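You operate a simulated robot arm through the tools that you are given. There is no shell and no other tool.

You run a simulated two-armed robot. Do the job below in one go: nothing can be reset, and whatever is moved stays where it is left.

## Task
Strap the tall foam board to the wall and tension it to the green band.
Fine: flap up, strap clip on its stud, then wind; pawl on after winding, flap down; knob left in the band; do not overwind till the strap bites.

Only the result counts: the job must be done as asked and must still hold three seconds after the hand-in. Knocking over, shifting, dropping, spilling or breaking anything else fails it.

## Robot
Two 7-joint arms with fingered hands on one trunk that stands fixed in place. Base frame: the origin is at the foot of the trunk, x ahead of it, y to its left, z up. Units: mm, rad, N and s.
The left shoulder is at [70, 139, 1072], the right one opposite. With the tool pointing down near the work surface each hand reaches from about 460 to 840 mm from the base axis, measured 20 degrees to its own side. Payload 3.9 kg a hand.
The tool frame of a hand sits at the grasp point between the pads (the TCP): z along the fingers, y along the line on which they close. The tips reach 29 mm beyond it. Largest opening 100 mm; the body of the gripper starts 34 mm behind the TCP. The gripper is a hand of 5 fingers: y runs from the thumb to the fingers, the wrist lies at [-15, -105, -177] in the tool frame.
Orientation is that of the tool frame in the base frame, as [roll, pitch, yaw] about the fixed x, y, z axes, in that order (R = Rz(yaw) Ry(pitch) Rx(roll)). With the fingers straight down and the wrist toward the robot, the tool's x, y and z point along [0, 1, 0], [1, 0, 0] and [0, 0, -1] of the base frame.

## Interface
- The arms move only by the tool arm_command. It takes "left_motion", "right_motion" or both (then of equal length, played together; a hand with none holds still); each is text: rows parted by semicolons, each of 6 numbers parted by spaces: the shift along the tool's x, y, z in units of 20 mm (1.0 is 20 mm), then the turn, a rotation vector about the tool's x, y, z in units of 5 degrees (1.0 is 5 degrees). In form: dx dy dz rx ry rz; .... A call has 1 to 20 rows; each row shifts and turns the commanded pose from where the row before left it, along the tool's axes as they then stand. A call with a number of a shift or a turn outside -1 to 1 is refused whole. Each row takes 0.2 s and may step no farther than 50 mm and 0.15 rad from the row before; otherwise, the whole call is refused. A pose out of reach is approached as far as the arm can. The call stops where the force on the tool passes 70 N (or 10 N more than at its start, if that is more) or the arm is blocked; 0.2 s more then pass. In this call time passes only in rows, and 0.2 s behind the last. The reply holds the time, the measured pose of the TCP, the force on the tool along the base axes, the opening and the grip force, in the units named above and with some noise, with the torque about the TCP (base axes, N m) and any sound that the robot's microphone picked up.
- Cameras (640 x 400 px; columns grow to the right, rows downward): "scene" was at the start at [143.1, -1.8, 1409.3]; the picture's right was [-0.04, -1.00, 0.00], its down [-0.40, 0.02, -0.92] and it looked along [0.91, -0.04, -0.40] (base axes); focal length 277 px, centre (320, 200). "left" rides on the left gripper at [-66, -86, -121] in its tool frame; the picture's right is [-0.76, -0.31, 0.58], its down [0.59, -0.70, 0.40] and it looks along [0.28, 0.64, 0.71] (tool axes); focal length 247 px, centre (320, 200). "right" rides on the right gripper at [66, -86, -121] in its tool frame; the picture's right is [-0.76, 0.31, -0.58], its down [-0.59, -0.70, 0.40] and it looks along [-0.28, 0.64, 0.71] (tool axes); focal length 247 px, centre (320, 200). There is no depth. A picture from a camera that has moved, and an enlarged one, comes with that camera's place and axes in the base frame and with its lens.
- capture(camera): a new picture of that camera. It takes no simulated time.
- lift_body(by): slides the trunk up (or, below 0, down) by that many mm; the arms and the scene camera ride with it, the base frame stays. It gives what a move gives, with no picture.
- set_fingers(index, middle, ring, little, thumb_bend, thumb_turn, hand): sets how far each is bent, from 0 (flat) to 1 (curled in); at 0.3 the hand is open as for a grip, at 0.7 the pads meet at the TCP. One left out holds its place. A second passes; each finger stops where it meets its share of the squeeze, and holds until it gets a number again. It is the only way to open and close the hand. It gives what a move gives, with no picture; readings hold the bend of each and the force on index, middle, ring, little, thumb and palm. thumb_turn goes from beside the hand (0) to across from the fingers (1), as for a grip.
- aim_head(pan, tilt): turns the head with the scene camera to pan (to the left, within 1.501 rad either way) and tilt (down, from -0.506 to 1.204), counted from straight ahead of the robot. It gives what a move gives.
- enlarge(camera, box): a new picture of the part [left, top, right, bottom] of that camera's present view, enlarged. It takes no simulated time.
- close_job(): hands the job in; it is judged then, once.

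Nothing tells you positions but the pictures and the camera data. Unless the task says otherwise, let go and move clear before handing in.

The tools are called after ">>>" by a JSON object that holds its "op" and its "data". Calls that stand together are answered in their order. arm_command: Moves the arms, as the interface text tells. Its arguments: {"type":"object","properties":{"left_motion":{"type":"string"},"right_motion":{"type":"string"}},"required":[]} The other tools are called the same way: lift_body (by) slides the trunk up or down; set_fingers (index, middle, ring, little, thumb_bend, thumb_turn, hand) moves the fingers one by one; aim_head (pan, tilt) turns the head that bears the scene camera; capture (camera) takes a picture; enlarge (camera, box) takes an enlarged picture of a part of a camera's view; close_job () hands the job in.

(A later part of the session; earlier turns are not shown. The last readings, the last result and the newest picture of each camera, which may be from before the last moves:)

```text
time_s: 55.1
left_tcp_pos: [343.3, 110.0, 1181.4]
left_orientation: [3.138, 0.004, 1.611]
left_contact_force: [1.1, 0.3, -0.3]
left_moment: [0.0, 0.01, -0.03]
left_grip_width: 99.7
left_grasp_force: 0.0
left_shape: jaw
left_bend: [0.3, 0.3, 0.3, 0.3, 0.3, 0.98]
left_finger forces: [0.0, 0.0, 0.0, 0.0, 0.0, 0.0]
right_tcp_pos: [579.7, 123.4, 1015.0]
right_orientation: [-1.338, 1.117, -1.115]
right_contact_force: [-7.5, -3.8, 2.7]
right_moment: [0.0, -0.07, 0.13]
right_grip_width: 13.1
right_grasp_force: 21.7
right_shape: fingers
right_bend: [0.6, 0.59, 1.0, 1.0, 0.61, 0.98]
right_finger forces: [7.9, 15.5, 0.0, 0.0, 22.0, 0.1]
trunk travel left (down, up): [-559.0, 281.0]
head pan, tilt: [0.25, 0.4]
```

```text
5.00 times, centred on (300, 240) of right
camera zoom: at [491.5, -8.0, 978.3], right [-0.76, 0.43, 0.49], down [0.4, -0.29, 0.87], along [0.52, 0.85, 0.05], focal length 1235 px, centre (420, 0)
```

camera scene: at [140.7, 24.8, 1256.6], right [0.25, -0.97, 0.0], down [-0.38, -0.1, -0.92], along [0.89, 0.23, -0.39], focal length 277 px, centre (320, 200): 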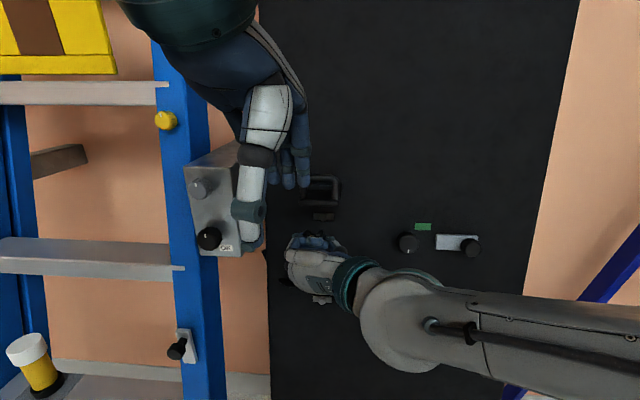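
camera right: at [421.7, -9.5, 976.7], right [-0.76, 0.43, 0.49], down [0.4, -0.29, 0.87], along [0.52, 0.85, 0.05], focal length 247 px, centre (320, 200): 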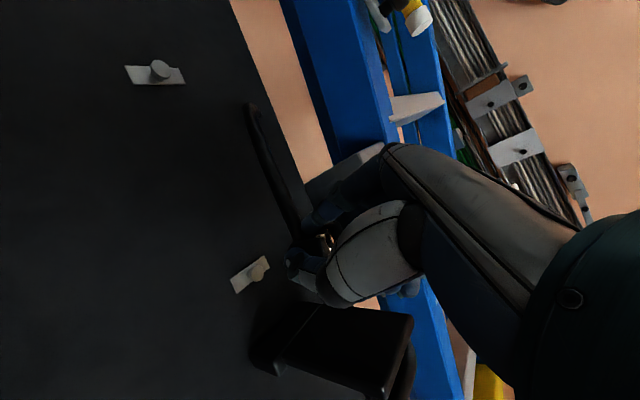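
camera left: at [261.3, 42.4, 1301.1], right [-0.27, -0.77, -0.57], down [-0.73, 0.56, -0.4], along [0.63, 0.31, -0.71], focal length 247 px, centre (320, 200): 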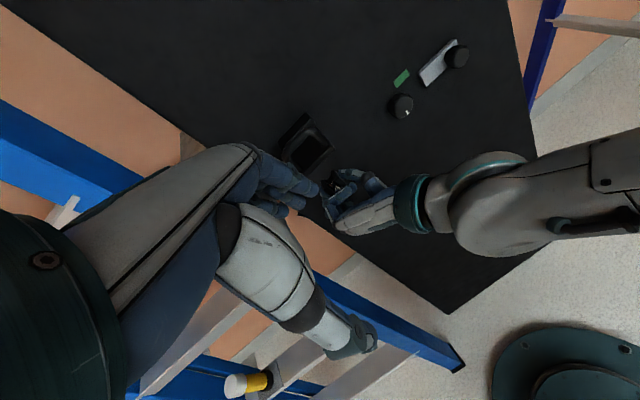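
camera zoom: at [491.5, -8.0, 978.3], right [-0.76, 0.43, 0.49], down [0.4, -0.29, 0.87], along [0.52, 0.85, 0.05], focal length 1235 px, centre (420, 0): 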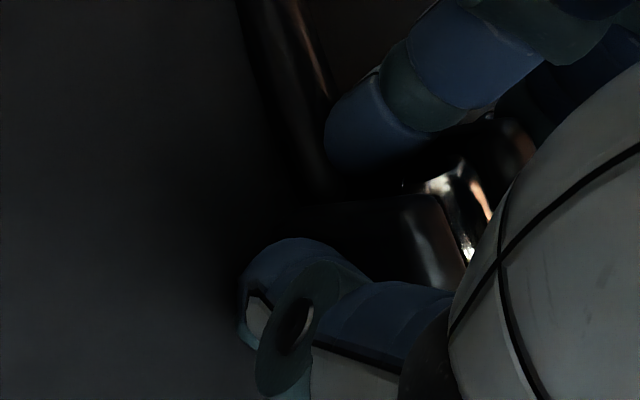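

>>> {"op": "arm_command", "data": {"right_motion": "0.04 0.005 0.145 0 0 0; 0.03 0.004 0.1 0 0 0"}}

>>> {"op": "enlarge", "data": {"camera": "scene", "box": [310, 208, 334, 224]}}

```text
time_s: 55.7
left_tcp_pos: [339.6, 107.7, 1180.7]
left_orientation: [3.135, 0.002, 1.613]
left_contact_force: [0.2, 0.2, 1.0]
left_moment: [0.02, -0.03, -0.01]
left_grip_width: 99.7
left_grasp_force: 0.1
left_shape: jaw
left_bend: [0.3, 0.3, 0.3, 0.3, 0.3, 0.98]
left_finger forces: [0.0, 0.1, 0.0, 0.0, 0.0, 0.0]
right_tcp_pos: [581.6, 124.7, 1013.9]
right_orientation: [-1.331, 1.112, -1.104]
right_contact_force: [-24.5, -8.7, 0.2]
right_moment: [-0.05, 0.12, 0.29]
right_grip_width: 12.7
right_grasp_force: 30.2
right_shape: fingers
right_bend: [0.6, 0.59, 1.0, 1.0, 0.61, 0.98]
right_finger forces: [18.7, 16.0, 0.0, 0.0, 24.6, 0.1]
trunk travel left (down, up): [-559.0, 281.0]
head pan, tilt: [0.25, 0.4]
```

```text
16.00 times, centred on (322, 216) of scene
camera zoom: at [135.0, 22.8, 1257.3], right [0.25, -0.97, 0.0], down [-0.37, -0.09, -0.92], along [0.89, 0.23, -0.38], focal length 4437 px, centre (288, -56)
```

zoom: 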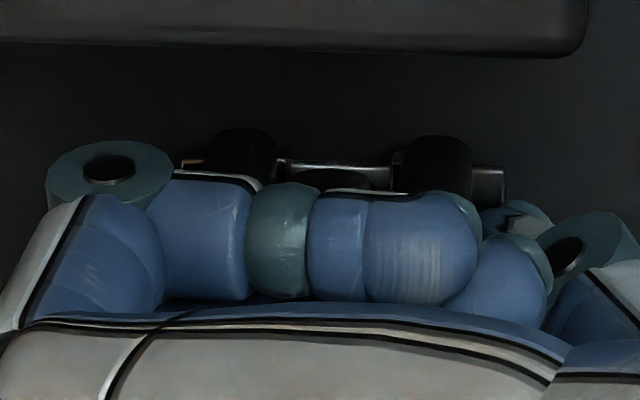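

Contact force has risen to about 24 N and the clip looks seated like it was on its parking stud. I'll open the fingers only slightly so they still cage the clip, and see whether it stays put.

>>> {"op": "set_fingers", "data": {"hand": "right", "index": 0.56, "middle": 0.56, "thumb_bend": 0.58}}

>>> {"op": "enlarge", "data": {"camera": "scene", "box": [310, 208, 334, 224]}}

>>> {"op": "enlarge", "data": {"camera": "right", "box": [260, 200, 340, 280]}}

```text
time_s: 56.7
left_tcp_pos: [342.2, 108.7, 1181.5]
left_orientation: [3.134, 0.003, 1.612]
left_contact_force: [0.1, -0.5, -0.5]
left_moment: [0.0, -0.01, 0.01]
left_grip_width: 99.7
left_grasp_force: 0.0
left_shape: jaw
left_bend: [0.3, 0.3, 0.3, 0.3, 0.3, 0.98]
left_finger forces: [0.0, 0.0, 0.1, 0.0, 0.0, 0.0]
right_tcp_pos: [582.3, 122.7, 1011.4]
right_orientation: [-1.336, 1.115, -1.11]
right_contact_force: [-32.5, -13.7, -9.5]
right_moment: [-0.1, 0.43, -0.18]
right_grip_width: 15.4
right_grasp_force: 19.3
right_shape: fingers
right_bend: [0.61, 0.55, 1.0, 1.0, 0.62, 0.98]
right_finger forces: [18.6, 0.7, 0.0, 0.0, 18.8, 0.0]
trunk travel left (down, up): [-559.0, 281.0]
head pan, tilt: [0.25, 0.4]
```

```text
16.00 times, centred on (322, 216) of scene
camera zoom: at [135.1, 22.3, 1257.2], right [0.25, -0.97, 0.0], down [-0.37, -0.09, -0.92], along [0.89, 0.23, -0.38], focal length 4437 px, centre (288, -56)
```

zoom: 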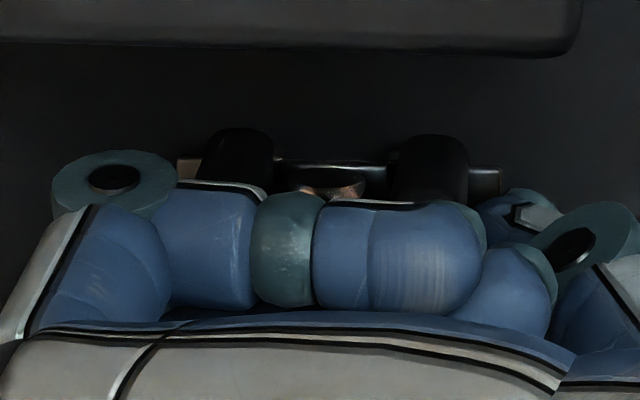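

```text
5.00 times, centred on (300, 240) of right
camera zoom: at [493.6, -8.6, 976.9], right [-0.76, 0.43, 0.49], down [0.4, -0.29, 0.87], along [0.52, 0.85, 0.05], focal length 1235 px, centre (420, 0)
```

zoom: 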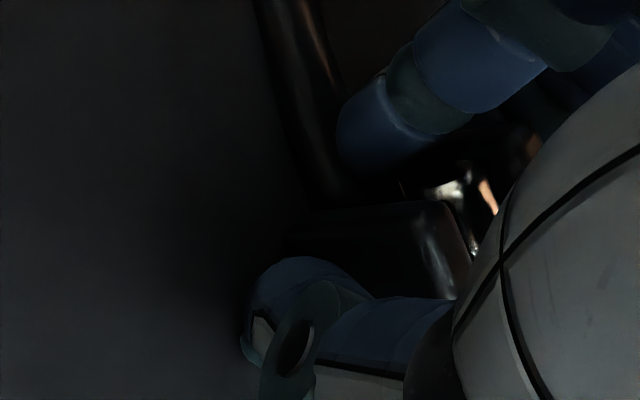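

>>> {"op": "set_fingers", "data": {"hand": "right", "index": 0.5, "middle": 0.5, "thumb_bend": 0.5}}

>>> {"op": "enlarge", "data": {"camera": "scene", "box": [310, 208, 334, 224]}}

>>> {"op": "enlarge", "data": {"camera": "right", "box": [260, 200, 340, 280]}}

```text
time_s: 57.7
left_tcp_pos: [340.8, 108.5, 1182.5]
left_orientation: [3.135, 0.003, 1.612]
left_contact_force: [0.3, -0.5, -0.6]
left_moment: [0.01, 0.02, -0.01]
left_grip_width: 99.7
left_grasp_force: 0.0
left_shape: jaw
left_bend: [0.3, 0.3, 0.3, 0.3, 0.3, 0.98]
left_finger forces: [0.1, 0.0, 0.0, 0.0, 0.0, 0.0]
right_tcp_pos: [580.3, 123.1, 1013.9]
right_orientation: [-1.329, 1.114, -1.104]
right_contact_force: [-32.0, -16.0, -6.8]
right_moment: [-0.39, 0.67, 0.24]
right_grip_width: 35.2
right_grasp_force: 17.9
right_shape: fingers
right_bend: [0.59, 0.5, 1.0, 1.0, 0.5, 1.0]
right_finger forces: [35.4, 0.0, 0.0, 0.1, 0.0, 0.1]
trunk travel left (down, up): [-559.0, 281.0]
head pan, tilt: [0.25, 0.4]
```

```text
16.00 times, centred on (322, 216) of scene
camera zoom: at [134.9, 21.6, 1257.3], right [0.25, -0.97, 0.0], down [-0.37, -0.09, -0.92], along [0.89, 0.23, -0.38], focal length 4437 px, centre (288, -56)
```

zoom: 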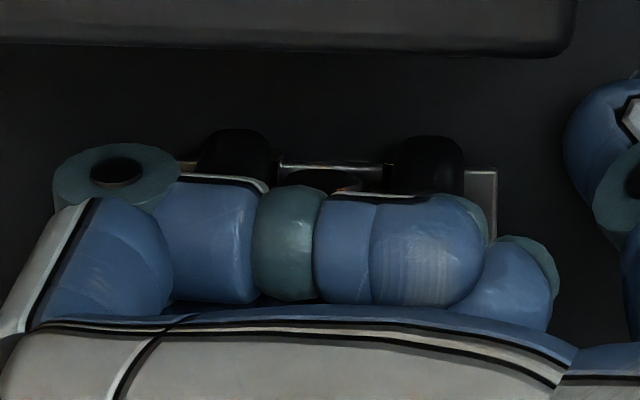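

```text
5.00 times, centred on (300, 240) of right
camera zoom: at [493.6, -9.2, 977.6], right [-0.76, 0.43, 0.49], down [0.39, -0.29, 0.87], along [0.52, 0.85, 0.05], focal length 1235 px, centre (420, 0)
```

zoom: 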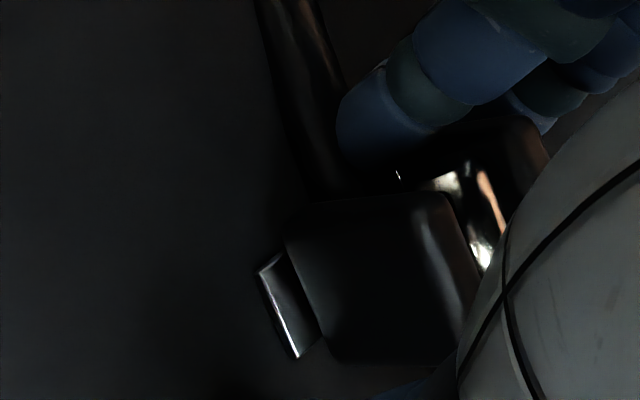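

The clip stays on the stud with the thumb off it. The index fingertip is pressing on the board, so I'll back off slowly.

>>> {"op": "arm_command", "data": {"right_motion": "-0.055 -0.007 -0.2 0 0 0; -0.055 -0.007 -0.2 0 0 0"}}

>>> {"op": "enlarge", "data": {"camera": "scene", "box": [300, 200, 345, 235]}}

>>> {"op": "enlarge", "data": {"camera": "right", "box": [260, 180, 360, 280]}}

```text
time_s: 58.3
left_tcp_pos: [345.8, 112.4, 1181.1]
left_orientation: [3.14, 0.005, 1.613]
left_contact_force: [-0.4, -0.4, -0.2]
left_moment: [-0.02, 0.02, 0.04]
left_grip_width: 99.8
left_grasp_force: 0.1
left_shape: jaw
left_bend: [0.3, 0.3, 0.3, 0.3, 0.3, 0.98]
left_finger forces: [0.0, 0.1, 0.1, 0.0, 0.0, 0.1]
right_tcp_pos: [579.3, 124.6, 1015.3]
right_orientation: [-1.327, 1.115, -1.102]
right_contact_force: [-0.8, 0.9, 0.2]
right_moment: [0.03, -0.02, 0.01]
right_grip_width: 49.5
right_grasp_force: 0.0
right_shape: fingers
right_bend: [0.5, 0.5, 1.0, 1.0, 0.5, 1.0]
right_finger forces: [0.0, 0.1, 0.0, 0.1, 0.0, 0.1]
trunk travel left (down, up): [-559.0, 281.0]
head pan, tilt: [0.25, 0.4]
```

```text
11.43 times, centred on (322, 218) of scene
camera zoom: at [140.7, 25.9, 1256.7], right [0.25, -0.97, 0.0], down [-0.38, -0.1, -0.92], along [0.89, 0.23, -0.39], focal length 3169 px, centre (291, 0)
```

zoom: 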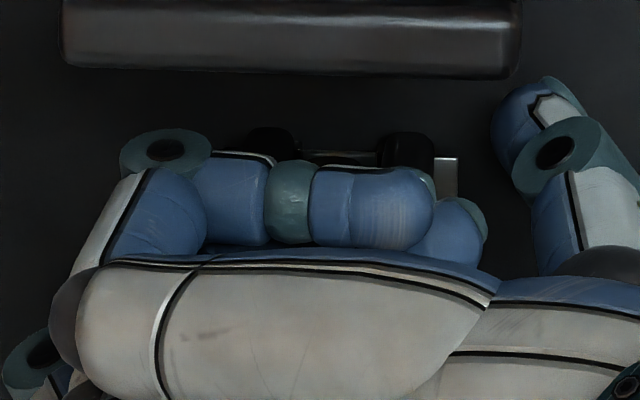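

```text
4.00 times, centred on (310, 230) of right
camera zoom: at [491.9, -6.7, 979.5], right [-0.76, 0.43, 0.49], down [0.39, -0.3, 0.87], along [0.52, 0.85, 0.06], focal length 988 px, centre (360, 80)
```

zoom: 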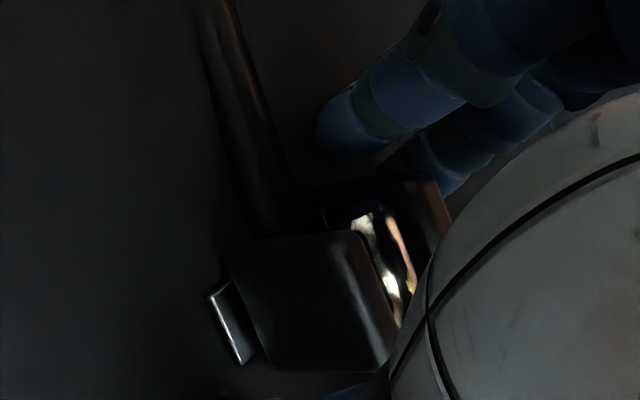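

The clip holds with zero force on the hand. I'll open wider and retreat, keeping an eye out for strap snagging.

>>> {"op": "set_fingers", "data": {"hand": "right", "index": 0.42, "middle": 0.42, "thumb_bend": 0.42}}

>>> {"op": "arm_command", "data": {"right_motion": "-0.02 0 -0.5 0 0 0; 0 0 -0.6 0 0 0; 0 0 -0.7 0 0 0; 0 0 -0.8 0 0 0"}}

>>> {"op": "enlarge", "data": {"camera": "scene", "box": [290, 200, 350, 250]}}

>>> {"op": "enlarge", "data": {"camera": "right", "box": [200, 160, 360, 300]}}

```text
time_s: 59.3
left_tcp_pos: [344.8, 110.9, 1180.3]
left_orientation: [3.141, 0.005, 1.613]
left_contact_force: [0.7, 1.0, 0.6]
left_moment: [0.0, 0.01, -0.02]
left_grip_width: 99.6
left_grasp_force: 0.0
left_shape: jaw
left_bend: [0.3, 0.3, 0.3, 0.3, 0.3, 0.98]
left_finger forces: [0.1, 0.1, 0.1, 0.1, 0.0, 0.0]
right_tcp_pos: [579.0, 124.6, 1012.6]
right_orientation: [-1.342, 1.116, -1.119]
right_contact_force: [-0.2, -1.0, 0.2]
right_moment: [-0.02, 0.01, 0.03]
right_grip_width: 69.3
right_grasp_force: 0.1
right_shape: fingers
right_bend: [0.42, 0.42, 1.0, 1.0, 0.42, 0.99]
right_finger forces: [0.0, 0.0, 0.1, 0.0, 0.0, 0.0]
trunk travel left (down, up): [-559.0, 281.0]
head pan, tilt: [0.25, 0.4]
```

```text
time_s: 60.3
left_tcp_pos: [344.7, 109.4, 1180.5]
left_orientation: [3.139, 0.002, 1.612]
left_contact_force: [-0.1, 0.5, 0.6]
left_moment: [0.0, 0.0, -0.01]
left_grip_width: 100.0
left_grasp_force: 0.1
left_shape: jaw
left_bend: [0.3, 0.3, 0.3, 0.3, 0.3, 0.98]
left_finger forces: [0.0, 0.1, 0.0, 0.1, 0.1, 0.1]
right_tcp_pos: [528.3, 110.5, 1008.8]
right_orientation: [-1.338, 1.116, -1.112]
right_contact_force: [-0.1, 0.1, 0.6]
right_moment: [0.01, 0.02, 0.01]
right_grip_width: 69.1
right_grasp_force: 0.2
right_shape: fingers
right_bend: [0.42, 0.42, 1.0, 1.0, 0.42, 0.99]
right_finger forces: [0.0, 0.0, 0.1, 0.0, 0.0, 0.0]
trunk travel left (down, up): [-559.0, 281.0]
head pan, tilt: [0.25, 0.4]
```

```text
8.00 times, centred on (320, 225) of scene
camera zoom: at [140.5, 23.7, 1256.6], right [0.25, -0.97, 0.0], down [-0.38, -0.1, -0.92], along [0.89, 0.23, -0.39], focal length 2218 px, centre (320, 0)
```

zoom: 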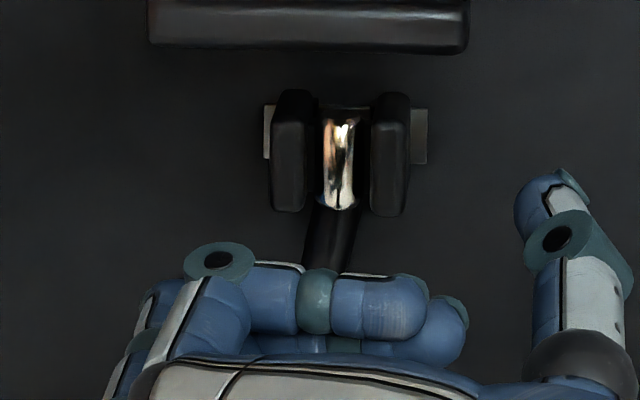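

```text
2.86 times, centred on (280, 230) of right
camera zoom: at [440.0, -21.5, 973.0], right [-0.76, 0.43, 0.49], down [0.4, -0.29, 0.87], along [0.52, 0.85, 0.05], focal length 706 px, centre (434, 114)
```

zoom: 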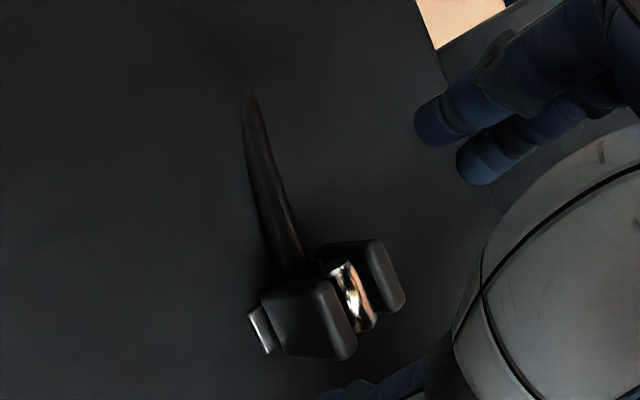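

The clip is squarely seated on its stud, just as it sat on the parking stud. Next is winding: I'll back out from under the flap while turning the hand square to the board, then look at the knob.

>>> {"op": "arm_command", "data": {"right_motion": "0 0 -0.8 -0.1 0.78 0; 0 0 -0.8 -0.1 0.78 0; 0 0 -0.5 -0.1 0.78 0; 0 0 0 -0.1 0.78 0"}}

>>> {"op": "capture", "data": {"camera": "scene"}}

>>> {"op": "enlarge", "data": {"camera": "scene", "box": [390, 210, 490, 270]}}

```text
time_s: 61.3
left_tcp_pos: [345.1, 110.4, 1181.0]
left_orientation: [3.14, 0.004, 1.612]
left_contact_force: [0.3, -0.1, 0.5]
left_moment: [0.01, 0.0, -0.01]
left_grip_width: 99.6
left_grasp_force: 0.1
left_shape: jaw
left_bend: [0.3, 0.3, 0.3, 0.3, 0.3, 0.98]
left_finger forces: [0.1, 0.0, 0.0, 0.0, 0.1, 0.0]
right_tcp_pos: [489.1, 104.5, 997.6]
right_orientation: [-1.881, 1.136, -1.694]
right_contact_force: [-0.3, 0.9, -0.9]
right_moment: [-0.03, -0.02, -0.01]
right_grip_width: 69.4
right_grasp_force: 0.0
right_shape: fingers
right_bend: [0.42, 0.42, 1.0, 1.0, 0.42, 0.99]
right_finger forces: [0.1, 0.0, 0.0, 0.1, 0.0, 0.0]
right hand out of reach, approached as far as the arm can: row 3, 4
trunk travel left (down, up): [-559.0, 281.0]
head pan, tilt: [0.25, 0.4]
```

```text
taken
camera scene: at [140.4, 25.1, 1256.6], right [0.25, -0.97, 0.0], down [-0.38, -0.1, -0.92], along [0.89, 0.23, -0.39], focal length 277 px, centre (320, 200)
```

scene: 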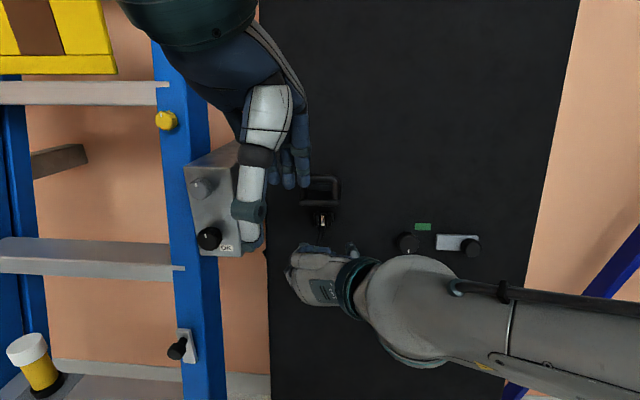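

```text
6.40 times, centred on (440, 240) of scene
camera zoom: at [140.4, 25.1, 1256.6], right [0.25, -0.97, 0.0], down [-0.38, -0.1, -0.92], along [0.89, 0.23, -0.39], focal length 1775 px, centre (-448, -56)
```

zoom: 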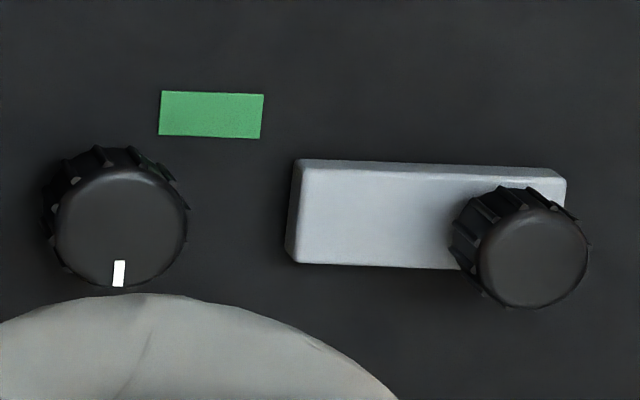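

>>> {"op": "arm_command", "data": {"right_motion": "0.478 -0.96 0.1 0 0.1 0; 0.478 -0.96 0.1 0 0.1 0; 0.478 -0.96 0.2 0 0.1 0; 0.478 -0.96 0.25 0 0.1 0; 0.478 -0.96 0.25 0 0 0; 0.478 -0.96 0.3 0 0 0; 0.478 -0.96 0.3 0 0 0"}}

>>> {"op": "capture", "data": {"camera": "scene"}}

>>> {"op": "capture", "data": {"camera": "right"}}

>>> {"op": "capture", "data": {"camera": "left"}}

```text
time_s: 62.9
left_tcp_pos: [345.4, 109.5, 1180.8]
left_orientation: [3.141, 0.003, 1.612]
left_contact_force: [0.4, 0.1, -0.4]
left_moment: [-0.01, 0.0, 0.04]
left_grip_width: 99.7
left_grasp_force: 0.0
left_shape: jaw
left_bend: [0.3, 0.3, 0.3, 0.3, 0.3, 0.98]
left_finger forces: [0.0, 0.0, 0.0, 0.0, 0.0, 0.0]
right_tcp_pos: [543.0, -23.5, 970.7]
right_orientation: [-1.991, 1.085, -1.798]
right_contact_force: [-0.7, 0.1, 0.1]
right_moment: [0.01, -0.02, 0.01]
right_grip_width: 69.4
right_grasp_force: 0.1
right_shape: fingers
right_bend: [0.42, 0.42, 1.0, 1.0, 0.42, 0.99]
right_finger forces: [0.1, 0.0, 0.0, 0.0, 0.1, 0.0]
right hand out of reach, approached as far as the arm can: row 1, 2, 4
trunk travel left (down, up): [-559.0, 281.0]
head pan, tilt: [0.25, 0.4]
```

```text
taken
camera scene: at [140.8, 23.9, 1256.6], right [0.25, -0.97, 0.0], down [-0.38, -0.1, -0.92], along [0.89, 0.23, -0.39], focal length 277 px, centre (320, 200)
```

scene: 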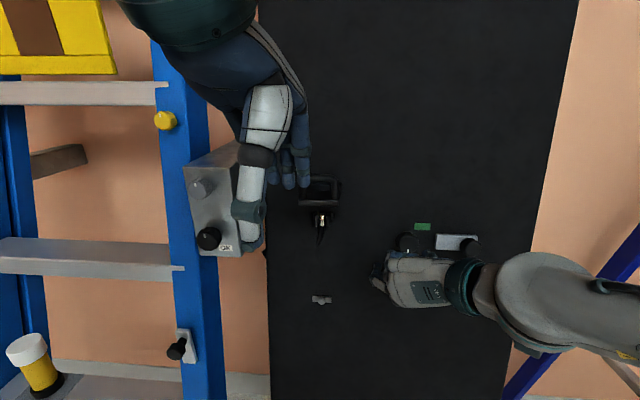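

```text
taken
camera right: at [436.1, -144.7, 971.3], right [-0.55, 0.53, 0.65], down [0.6, -0.29, 0.74], along [0.59, 0.79, -0.16], focal length 247 px, centre (320, 200)
```

right: 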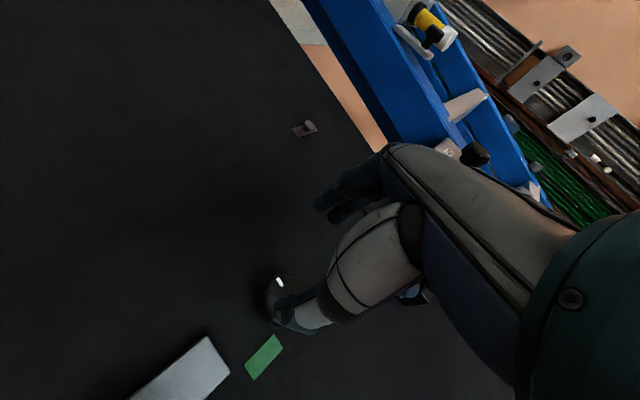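

```text
taken
camera left: at [261.4, 41.4, 1301.2], right [-0.27, -0.77, -0.57], down [-0.73, 0.56, -0.4], along [0.63, 0.31, -0.71], focal length 247 px, centre (320, 200)
```

left: 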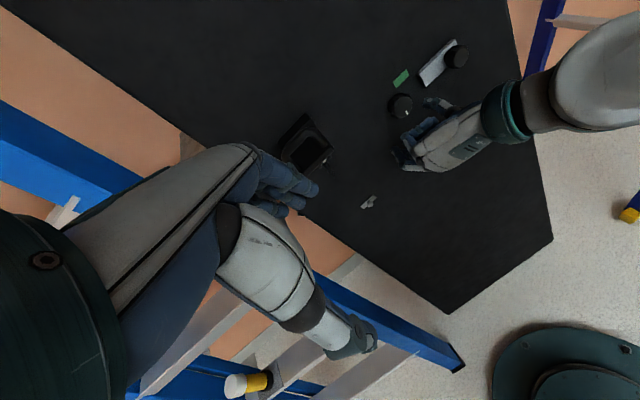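

>>> {"op": "arm_command", "data": {"right_motion": "-0.37 -1 -0.27 0 0 0"}}

>>> {"op": "enlarge", "data": {"camera": "right", "box": [210, 230, 350, 390]}}

>>> {"op": "enlarge", "data": {"camera": "scene", "box": [370, 210, 490, 300]}}

>>> {"op": "enlarge", "data": {"camera": "left", "box": [370, 40, 490, 180]}}

```text
time_s: 63.3
left_tcp_pos: [344.8, 109.5, 1180.1]
left_orientation: [3.14, 0.005, 1.612]
left_contact_force: [-0.4, -0.7, 0.5]
left_moment: [0.01, -0.01, 0.02]
left_grip_width: 99.8
left_grasp_force: 0.1
left_shape: jaw
left_bend: [0.3, 0.3, 0.3, 0.3, 0.3, 0.98]
left_finger forces: [0.0, 0.0, 0.0, 0.0, 0.0, 0.0]
right_tcp_pos: [540.9, -30.2, 982.1]
right_orientation: [-1.995, 1.089, -1.797]
right_contact_force: [-0.5, 0.5, 0.2]
right_moment: [0.03, 0.0, -0.01]
right_grip_width: 69.3
right_grasp_force: 0.1
right_shape: fingers
right_bend: [0.42, 0.42, 1.0, 1.0, 0.42, 0.99]
right_finger forces: [0.0, 0.1, 0.0, 0.0, 0.0, 0.0]
right hand out of reach, approached as far as the arm can: row 1
trunk travel left (down, up): [-559.0, 281.0]
head pan, tilt: [0.25, 0.4]
```

```text
2.50 times, centred on (280, 310) of right
camera zoom: at [436.0, -154.4, 982.6], right [-0.55, 0.53, 0.65], down [0.6, -0.29, 0.74], along [0.58, 0.8, -0.16], focal length 617 px, centre (420, -75)
```

zoom: 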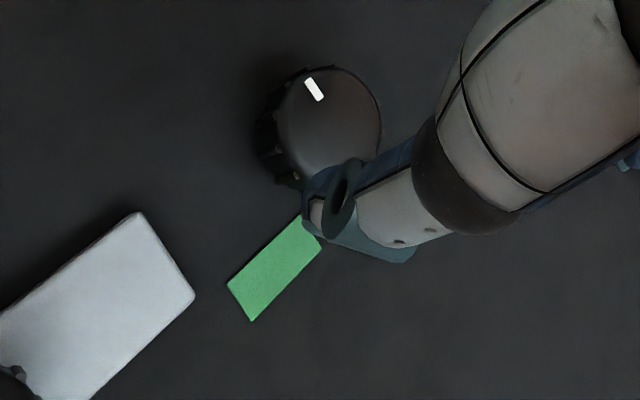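

```text
4.44 times, centred on (430, 255) of scene
camera zoom: at [140.4, 23.4, 1256.7], right [0.25, -0.97, 0.0], down [-0.38, -0.1, -0.92], along [0.89, 0.23, -0.39], focal length 1232 px, centre (-169, -44)
```

zoom: 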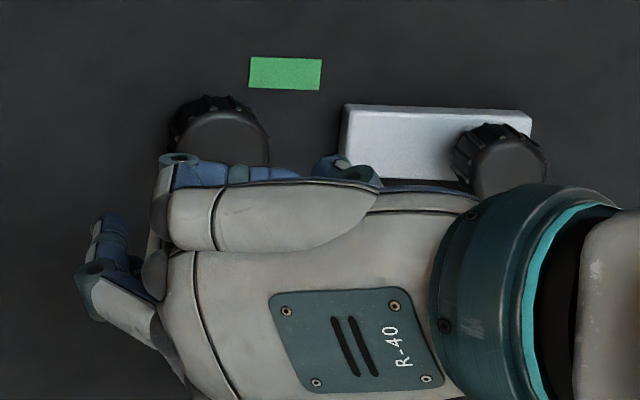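

```text
2.86 times, centred on (430, 110) of left
camera zoom: at [260.9, 40.9, 1301.3], right [-0.27, -0.77, -0.57], down [-0.73, 0.56, -0.4], along [0.63, 0.31, -0.71], focal length 706 px, centre (6, 457)
```

zoom: 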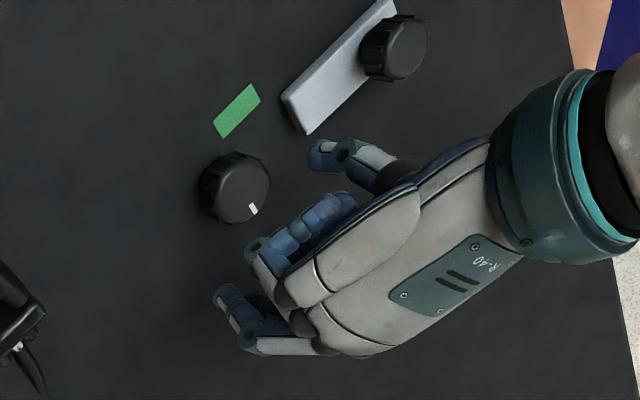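

>>> {"op": "arm_command", "data": {"right_motion": "-0.04 -0.25 0.79 0 0 0; -0.04 -0.26 0.79 0 0 0"}}

>>> {"op": "enlarge", "data": {"camera": "right", "box": [210, 230, 350, 390]}}

>>> {"op": "enlarge", "data": {"camera": "scene", "box": [370, 210, 490, 300]}}

>>> {"op": "enlarge", "data": {"camera": "left", "box": [370, 40, 490, 180]}}

```text
time_s: 63.9
left_tcp_pos: [345.3, 111.5, 1180.8]
left_orientation: [3.14, 0.005, 1.612]
left_contact_force: [-0.3, 0.1, 0.3]
left_moment: [0.0, 0.02, -0.01]
left_grip_width: 99.8
left_grasp_force: 0.2
left_shape: jaw
left_bend: [0.3, 0.3, 0.3, 0.3, 0.3, 0.98]
left_finger forces: [0.1, 0.1, 0.0, 0.1, 0.1, 0.0]
right_tcp_pos: [574.3, -34.6, 981.2]
right_orientation: [-1.989, 1.084, -1.8]
right_contact_force: [0.2, -0.5, 0.1]
right_moment: [-0.03, 0.03, 0.0]
right_grip_width: 69.4
right_grasp_force: 0.1
right_shape: fingers
right_bend: [0.42, 0.42, 1.0, 1.0, 0.42, 0.99]
right_finger forces: [0.0, 0.1, 0.0, 0.0, 0.1, 0.0]
trunk travel left (down, up): [-559.0, 281.0]
head pan, tilt: [0.25, 0.4]
```

```text
2.50 times, centred on (280, 310) of right
camera zoom: at [468.2, -156.3, 981.7], right [-0.55, 0.53, 0.65], down [0.6, -0.29, 0.74], along [0.59, 0.79, -0.16], focal length 617 px, centre (420, -75)
```

zoom: 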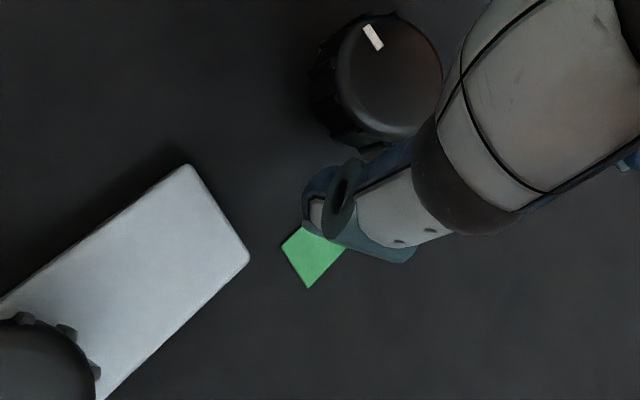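

```text
4.44 times, centred on (430, 255) of scene
camera zoom: at [140.9, 24.7, 1256.6], right [0.25, -0.97, 0.0], down [-0.38, -0.1, -0.92], along [0.89, 0.23, -0.39], focal length 1232 px, centre (-169, -44)
```

zoom: 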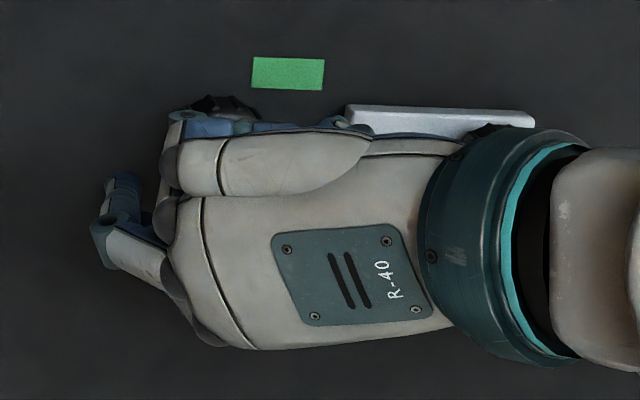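

```text
2.86 times, centred on (430, 110) of left
camera zoom: at [261.6, 42.2, 1301.1], right [-0.27, -0.77, -0.57], down [-0.73, 0.56, -0.4], along [0.63, 0.31, -0.71], focal length 706 px, centre (6, 457)
```

zoom: 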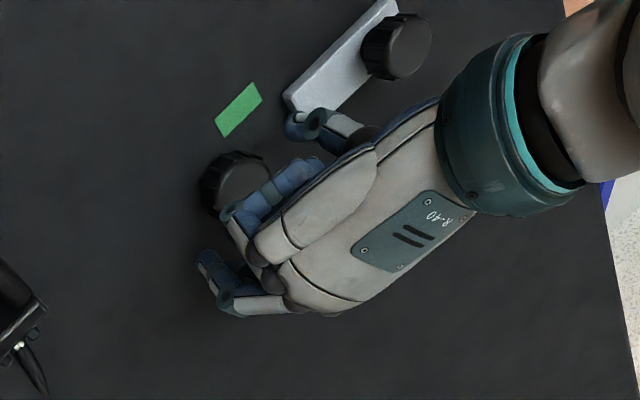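

The hand is centred on the knob axis. I'll advance so the tips straddle the knob, just clear of the board, and pinch it.

>>> {"op": "arm_command", "data": {"right_motion": "0 0 0.6 0 0 0; 0 0 0.63 0 0 0"}}

>>> {"op": "enlarge", "data": {"camera": "right", "box": [210, 190, 350, 350]}}

>>> {"op": "enlarge", "data": {"camera": "left", "box": [380, 60, 460, 160]}}

```text
time_s: 64.5
left_tcp_pos: [345.4, 111.0, 1181.8]
left_orientation: [3.14, 0.004, 1.613]
left_contact_force: [0.4, 0.9, -0.5]
left_moment: [0.0, 0.01, -0.04]
left_grip_width: 100.0
left_grasp_force: 0.0
left_shape: jaw
left_bend: [0.3, 0.3, 0.3, 0.3, 0.3, 0.98]
left_finger forces: [0.0, 0.0, 0.0, 0.0, 0.0, 0.0]
right_tcp_pos: [596.7, -30.7, 977.0]
right_orientation: [-1.989, 1.084, -1.8]
right_contact_force: [0.5, 0.1, -0.4]
right_moment: [-0.03, 0.0, 0.0]
right_grip_width: 69.5
right_grasp_force: 0.1
right_shape: fingers
right_bend: [0.42, 0.42, 1.0, 1.0, 0.42, 0.99]
right_finger forces: [0.0, 0.1, 0.1, 0.0, 0.0, 0.0]
trunk travel left (down, up): [-559.0, 281.0]
head pan, tilt: [0.25, 0.4]
```

```text
2.50 times, centred on (280, 270) of right
camera zoom: at [491.0, -152.9, 977.4], right [-0.55, 0.53, 0.65], down [0.6, -0.29, 0.74], along [0.59, 0.79, -0.16], focal length 617 px, centre (420, 25)
```

zoom: 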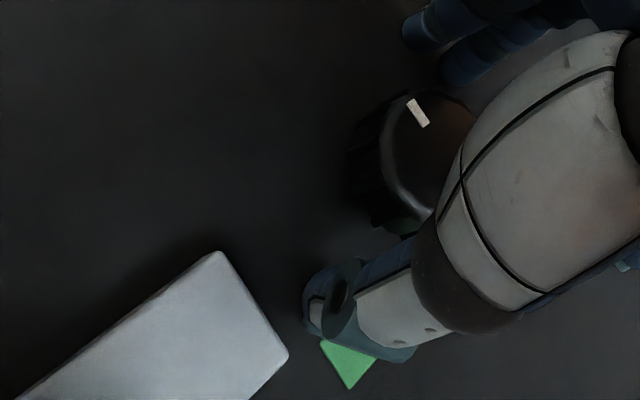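

```text
4.00 times, centred on (420, 110) of left
camera zoom: at [261.2, 42.4, 1301.2], right [-0.27, -0.77, -0.57], down [-0.73, 0.56, -0.4], along [0.63, 0.31, -0.71], focal length 988 px, centre (-80, 560)
```

zoom: 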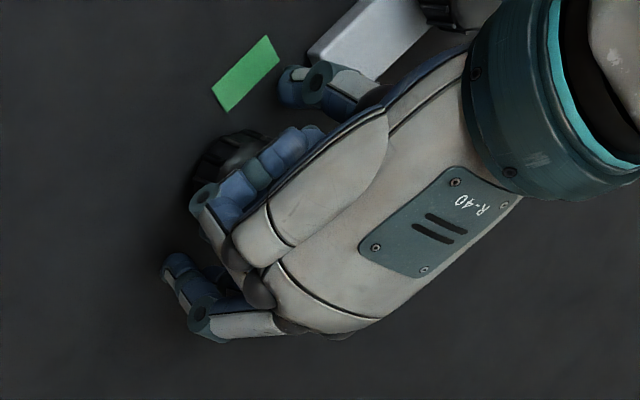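

>>> {"op": "set_fingers", "data": {"hand": "right", "index": 0.62, "middle": 0.62, "thumb_bend": 0.62}}

>>> {"op": "enlarge", "data": {"camera": "right", "box": [250, 170, 350, 290]}}

>>> {"op": "enlarge", "data": {"camera": "left", "box": [380, 60, 460, 160]}}

```text
time_s: 65.5
left_tcp_pos: [344.8, 111.1, 1180.2]
left_orientation: [3.141, 0.005, 1.612]
left_contact_force: [0.2, -1.1, -0.3]
left_moment: [-0.01, 0.0, -0.02]
left_grip_width: 99.8
left_grasp_force: 0.0
left_shape: jaw
left_bend: [0.3, 0.3, 0.3, 0.3, 0.3, 0.98]
left_finger forces: [0.0, 0.0, 0.0, 0.0, 0.1, 0.0]
right_tcp_pos: [596.3, -30.8, 975.7]
right_orientation: [-1.992, 1.085, -1.8]
right_contact_force: [-1.9, 0.0, -0.2]
right_moment: [-0.01, 0.01, -0.02]
right_grip_width: 31.5
right_grasp_force: 5.2
right_shape: fingers
right_bend: [0.6, 0.58, 1.0, 1.0, 0.58, 1.0]
right_finger forces: [2.2, 3.3, 0.0, 0.1, 4.5, 0.1]
trunk travel left (down, up): [-559.0, 281.0]
head pan, tilt: [0.25, 0.4]
```

```text
3.33 times, centred on (300, 230) of right
camera zoom: at [490.7, -152.9, 977.4], right [-0.55, 0.53, 0.65], down [0.6, -0.29, 0.75], along [0.59, 0.79, -0.16], focal length 823 px, centre (387, 100)
```

zoom: 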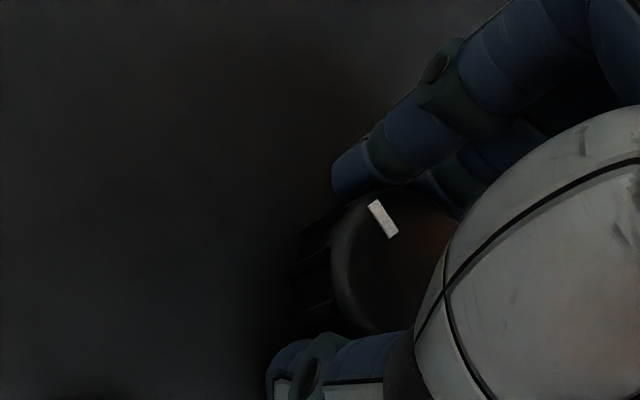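

```text
4.00 times, centred on (420, 110) of left
camera zoom: at [260.9, 42.4, 1301.2], right [-0.27, -0.77, -0.57], down [-0.73, 0.56, -0.4], along [0.63, 0.31, -0.71], focal length 988 px, centre (-80, 560)
```

zoom: 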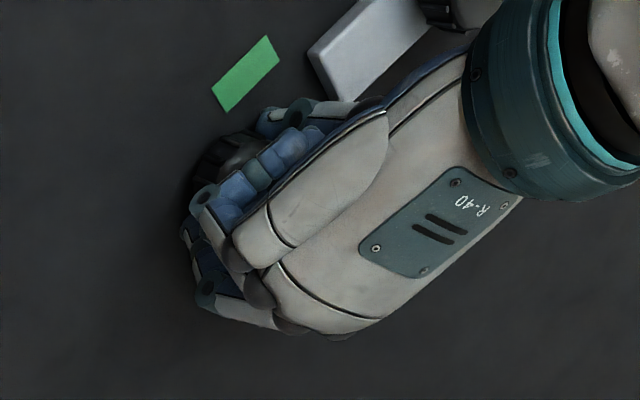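

The knob is held and its white pointer is visible in the hand camera. I'll firm the grip and try a small clockwise turn, watching torque and pointer.

>>> {"op": "set_fingers", "data": {"hand": "right", "index": 0.74, "middle": 0.74, "thumb_bend": 0.74}}

>>> {"op": "arm_command", "data": {"right_motion": "0 0 0 0 0 1; 0 0 0 0 0 1; 0 0 0 0 0 1"}}

>>> {"op": "enlarge", "data": {"camera": "right", "box": [250, 170, 350, 290]}}

>>> {"op": "capture", "data": {"camera": "right"}}

```text
time_s: 66.5
left_tcp_pos: [344.6, 112.6, 1179.8]
left_orientation: [3.139, 0.006, 1.614]
left_contact_force: [-0.9, -0.2, 0.0]
left_moment: [-0.02, -0.02, -0.01]
left_grip_width: 100.1
left_grasp_force: 0.2
left_shape: jaw
left_bend: [0.3, 0.3, 0.3, 0.3, 0.3, 0.98]
left_finger forces: [0.0, 0.0, 0.0, 0.0, 0.0, 0.0]
right_tcp_pos: [596.5, -29.4, 976.6]
right_orientation: [-1.992, 1.08, -1.802]
right_contact_force: [-3.9, 6.2, -6.5]
right_moment: [-0.09, 0.1, 0.11]
right_grip_width: 28.9
right_grasp_force: 15.7
right_shape: fingers
right_bend: [0.6, 0.6, 1.0, 1.0, 0.61, 1.0]
right_finger forces: [8.8, 10.8, 0.1, 0.0, 11.5, 0.0]
trunk travel left (down, up): [-559.0, 281.0]
head pan, tilt: [0.25, 0.4]
```

```text
time_s: 67.3
left_tcp_pos: [344.7, 112.6, 1181.1]
left_orientation: [3.139, 0.007, 1.614]
left_contact_force: [-0.1, -0.1, -0.2]
left_moment: [-0.01, -0.01, 0.01]
left_grip_width: 99.8
left_grasp_force: 0.0
left_shape: jaw
left_bend: [0.3, 0.3, 0.3, 0.3, 0.3, 0.98]
left_finger forces: [0.1, 0.0, 0.1, 0.1, 0.0, 0.0]
right_tcp_pos: [595.0, -28.8, 976.3]
right_orientation: [-2.375, 1.303, -2.208]
right_contact_force: [-4.1, 9.9, -6.5]
right_moment: [-0.07, 0.13, 0.32]
right_grip_width: 29.0
right_grasp_force: 16.5
right_shape: fingers
right_bend: [0.59, 0.59, 1.0, 1.0, 0.62, 1.0]
right_finger forces: [10.8, 11.6, 0.0, 0.0, 10.2, 0.0]
trunk travel left (down, up): [-559.0, 281.0]
head pan, tilt: [0.25, 0.4]
```

```text
3.33 times, centred on (300, 230) of right
camera zoom: at [484.3, -142.9, 951.4], right [-0.5, 0.38, 0.78], down [0.61, -0.5, 0.62], along [0.62, 0.78, 0.02], focal length 823 px, centre (387, 100)
```

zoom: 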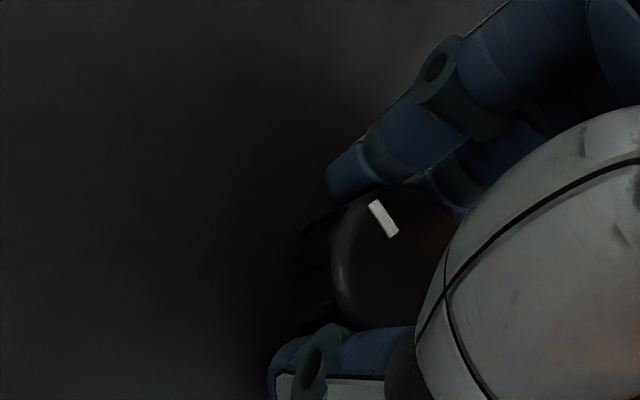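

```text
taken
camera right: at [484.3, -142.9, 951.4], right [-0.5, 0.38, 0.78], down [0.61, -0.5, 0.62], along [0.62, 0.78, 0.02], focal length 247 px, centre (320, 200)
```

right: 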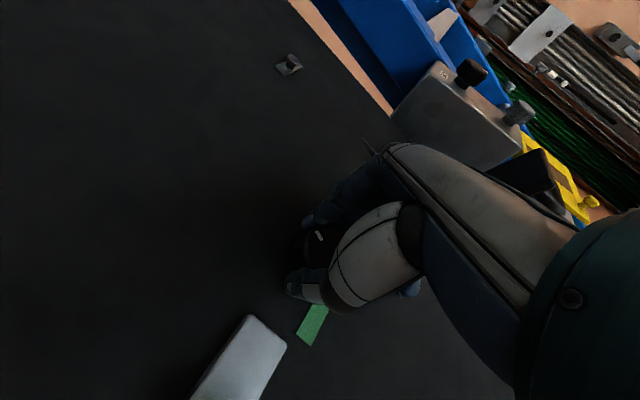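

The knob turns with the hand at low torque. I'll continue clockwise.

>>> {"op": "arm_command", "data": {"right_motion": "0 0 0 0 0 1; 0 0 0 0 0 1; 0 0 0 0 0 1; 0 0 0 0 0 1; 0 0 0 0 0 1; 0 0 0 0 0 1; 0 0 0 0 0 1; 0 0 0 0 0 1"}}

>>> {"op": "enlarge", "data": {"camera": "right", "box": [250, 170, 350, 290]}}

>>> {"op": "capture", "data": {"camera": "scene"}}

```text
time_s: 69.1
left_tcp_pos: [344.5, 114.0, 1180.8]
left_orientation: [3.138, 0.009, 1.612]
left_contact_force: [1.0, 0.4, -0.5]
left_moment: [-0.03, 0.02, -0.01]
left_grip_width: 99.3
left_grasp_force: 0.0
left_shape: jaw
left_bend: [0.3, 0.3, 0.3, 0.3, 0.3, 0.98]
left_finger forces: [0.0, 0.1, 0.0, 0.0, 0.1, 0.0]
right_tcp_pos: [596.3, -27.5, 978.0]
right_orientation: [1.95, 1.033, 2.049]
right_contact_force: [-3.2, 22.1, 0.6]
right_moment: [-0.05, -0.07, 0.58]
right_grip_width: 29.0
right_grasp_force: 17.6
right_shape: fingers
right_bend: [0.57, 0.58, 1.0, 1.0, 0.63, 1.0]
right_finger forces: [14.3, 12.8, 0.1, 0.0, 8.3, 0.1]
trunk travel left (down, up): [-559.0, 281.0]
head pan, tilt: [0.25, 0.4]
```

```text
3.33 times, centred on (300, 230) of right
camera zoom: at [466.5, -89.8, 902.9], right [-0.4, -0.16, 0.9], down [0.55, -0.83, 0.1], along [0.73, 0.54, 0.41], focal length 823 px, centre (387, 100)
```

zoom: 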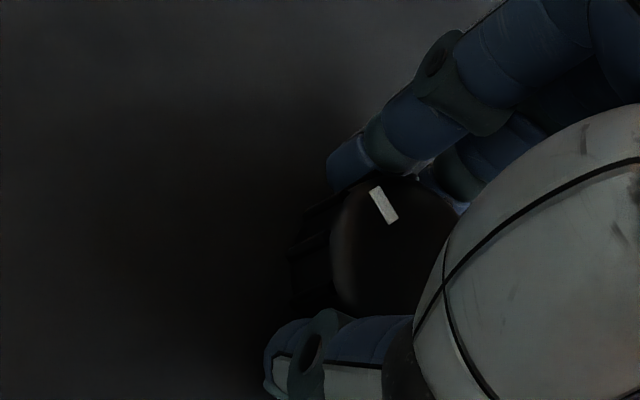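

```text
taken
camera scene: at [139.9, 29.1, 1256.6], right [0.25, -0.97, 0.0], down [-0.38, -0.1, -0.92], along [0.89, 0.23, -0.39], focal length 277 px, centre (320, 200)
```

scene: 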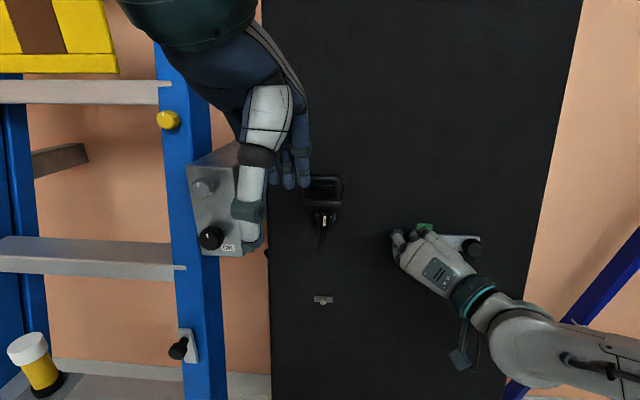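

>>> {"op": "arm_command", "data": {"right_motion": "0.07 0.13 0 0 0 1; 0.05 0.05 0 0 0 1; 0 0 0 0 0 1; 0 0 0 0 0 1; 0 0 0 0 0 1"}}

>>> {"op": "enlarge", "data": {"camera": "right", "box": [250, 170, 350, 290]}}

>>> {"op": "enlarge", "data": {"camera": "scene", "box": [370, 200, 490, 300]}}

```text
time_s: 70.3
left_tcp_pos: [344.2, 113.7, 1181.7]
left_orientation: [3.138, 0.009, 1.612]
left_contact_force: [-0.8, 0.0, -0.8]
left_moment: [0.02, -0.01, -0.04]
left_grip_width: 99.5
left_grasp_force: 0.2
left_shape: jaw
left_bend: [0.3, 0.3, 0.3, 0.3, 0.3, 0.98]
left_finger forces: [0.0, 0.0, 0.1, 0.0, 0.0, 0.1]
right_tcp_pos: [595.9, -24.7, 978.1]
right_orientation: [1.801, 0.614, 1.85]
right_contact_force: [0.7, 15.2, 10.0]
right_moment: [-0.02, -0.28, 0.37]
right_grip_width: 28.3
right_grasp_force: 17.0
right_shape: fingers
right_bend: [0.57, 0.58, 1.0, 1.0, 0.63, 1.0]
right_finger forces: [12.0, 12.8, 0.0, 0.0, 8.6, 0.1]
trunk travel left (down, up): [-559.0, 281.0]
head pan, tilt: [0.25, 0.4]
```

```text
3.33 times, centred on (300, 230) of right
camera zoom: at [457.9, -41.5, 894.7], right [-0.37, -0.49, 0.79], down [0.48, -0.83, -0.29], along [0.8, 0.27, 0.54], focal length 823 px, centre (387, 100)
```

zoom: 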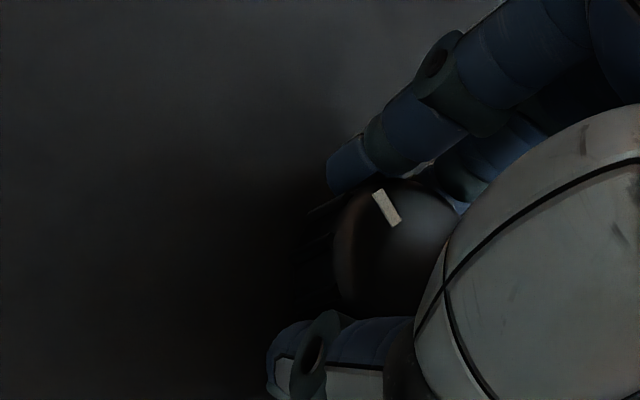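

```text
4.00 times, centred on (430, 250) of scene
camera zoom: at [139.1, 27.8, 1256.8], right [0.25, -0.97, 0.0], down [-0.38, -0.1, -0.92], along [0.89, 0.23, -0.39], focal length 1109 px, centre (-120, 0)
```

zoom: 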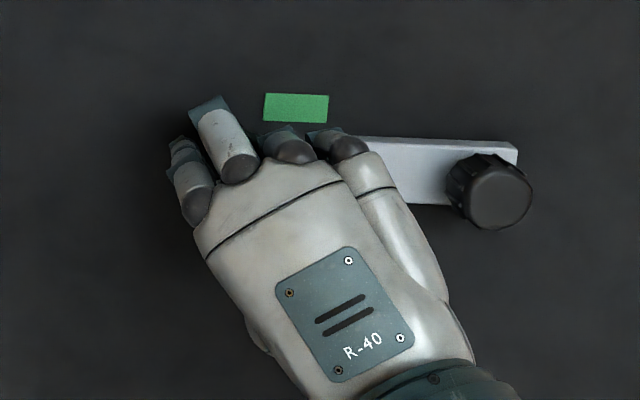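

>>> {"op": "arm_command", "data": {"right_motion": "0.02 0.13 0 0 0 1; 0 0.05 0 0 0 1; 0 0.03 0 0 0 1; 0 0 0 0 0 1; 0 0 0 0 0 1; 0 0 0 0 0 1"}}

>>> {"op": "enlarge", "data": {"camera": "right", "box": [250, 170, 350, 290]}}

>>> {"op": "enlarge", "data": {"camera": "scene", "box": [290, 150, 490, 300]}}

```text
time_s: 71.7
left_tcp_pos: [344.2, 112.1, 1179.7]
left_orientation: [3.138, 0.006, 1.613]
left_contact_force: [-0.5, -0.6, 0.0]
left_moment: [0.0, -0.01, 0.02]
left_grip_width: 99.7
left_grasp_force: 0.2
left_shape: jaw
left_bend: [0.3, 0.3, 0.3, 0.3, 0.3, 0.98]
left_finger forces: [0.0, 0.1, 0.1, 0.1, 0.0, 0.0]
right_tcp_pos: [595.3, -21.7, 982.2]
right_orientation: [1.759, 0.099, 1.736]
right_contact_force: [4.0, 9.1, 14.2]
right_moment: [-0.04, -0.31, 0.21]
right_grip_width: 28.5
right_grasp_force: 16.8
right_shape: fingers
right_bend: [0.58, 0.58, 1.0, 1.0, 0.63, 1.0]
right_finger forces: [12.4, 12.3, 0.0, 0.0, 8.7, 0.0]
trunk travel left (down, up): [-559.0, 281.0]
head pan, tilt: [0.25, 0.4]
```

```text
3.33 times, centred on (300, 230) of right
camera zoom: at [453.3, 14.2, 913.7], right [-0.39, -0.79, 0.48], down [0.36, -0.61, -0.7], along [0.85, -0.1, 0.52], focal length 823 px, centre (387, 100)
```

zoom: 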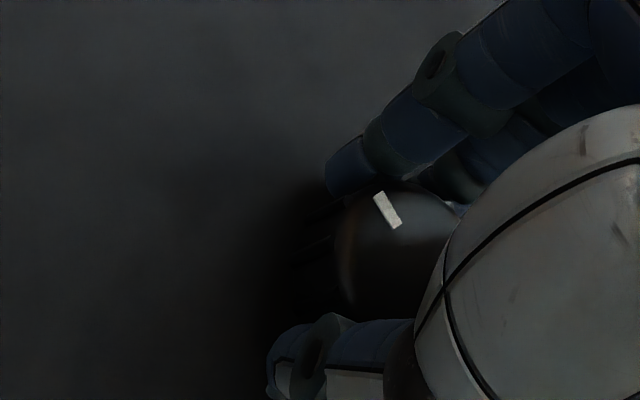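

```text
2.67 times, centred on (390, 225) of scene
camera zoom: at [139.2, 26.8, 1256.8], right [0.25, -0.97, 0.0], down [-0.38, -0.1, -0.92], along [0.89, 0.23, -0.39], focal length 740 px, centre (133, 133)
```

zoom: 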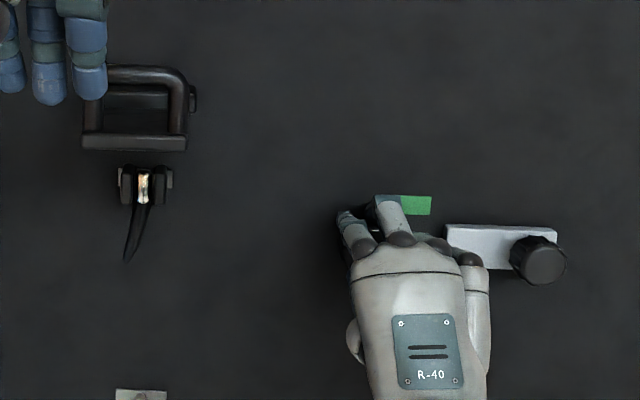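

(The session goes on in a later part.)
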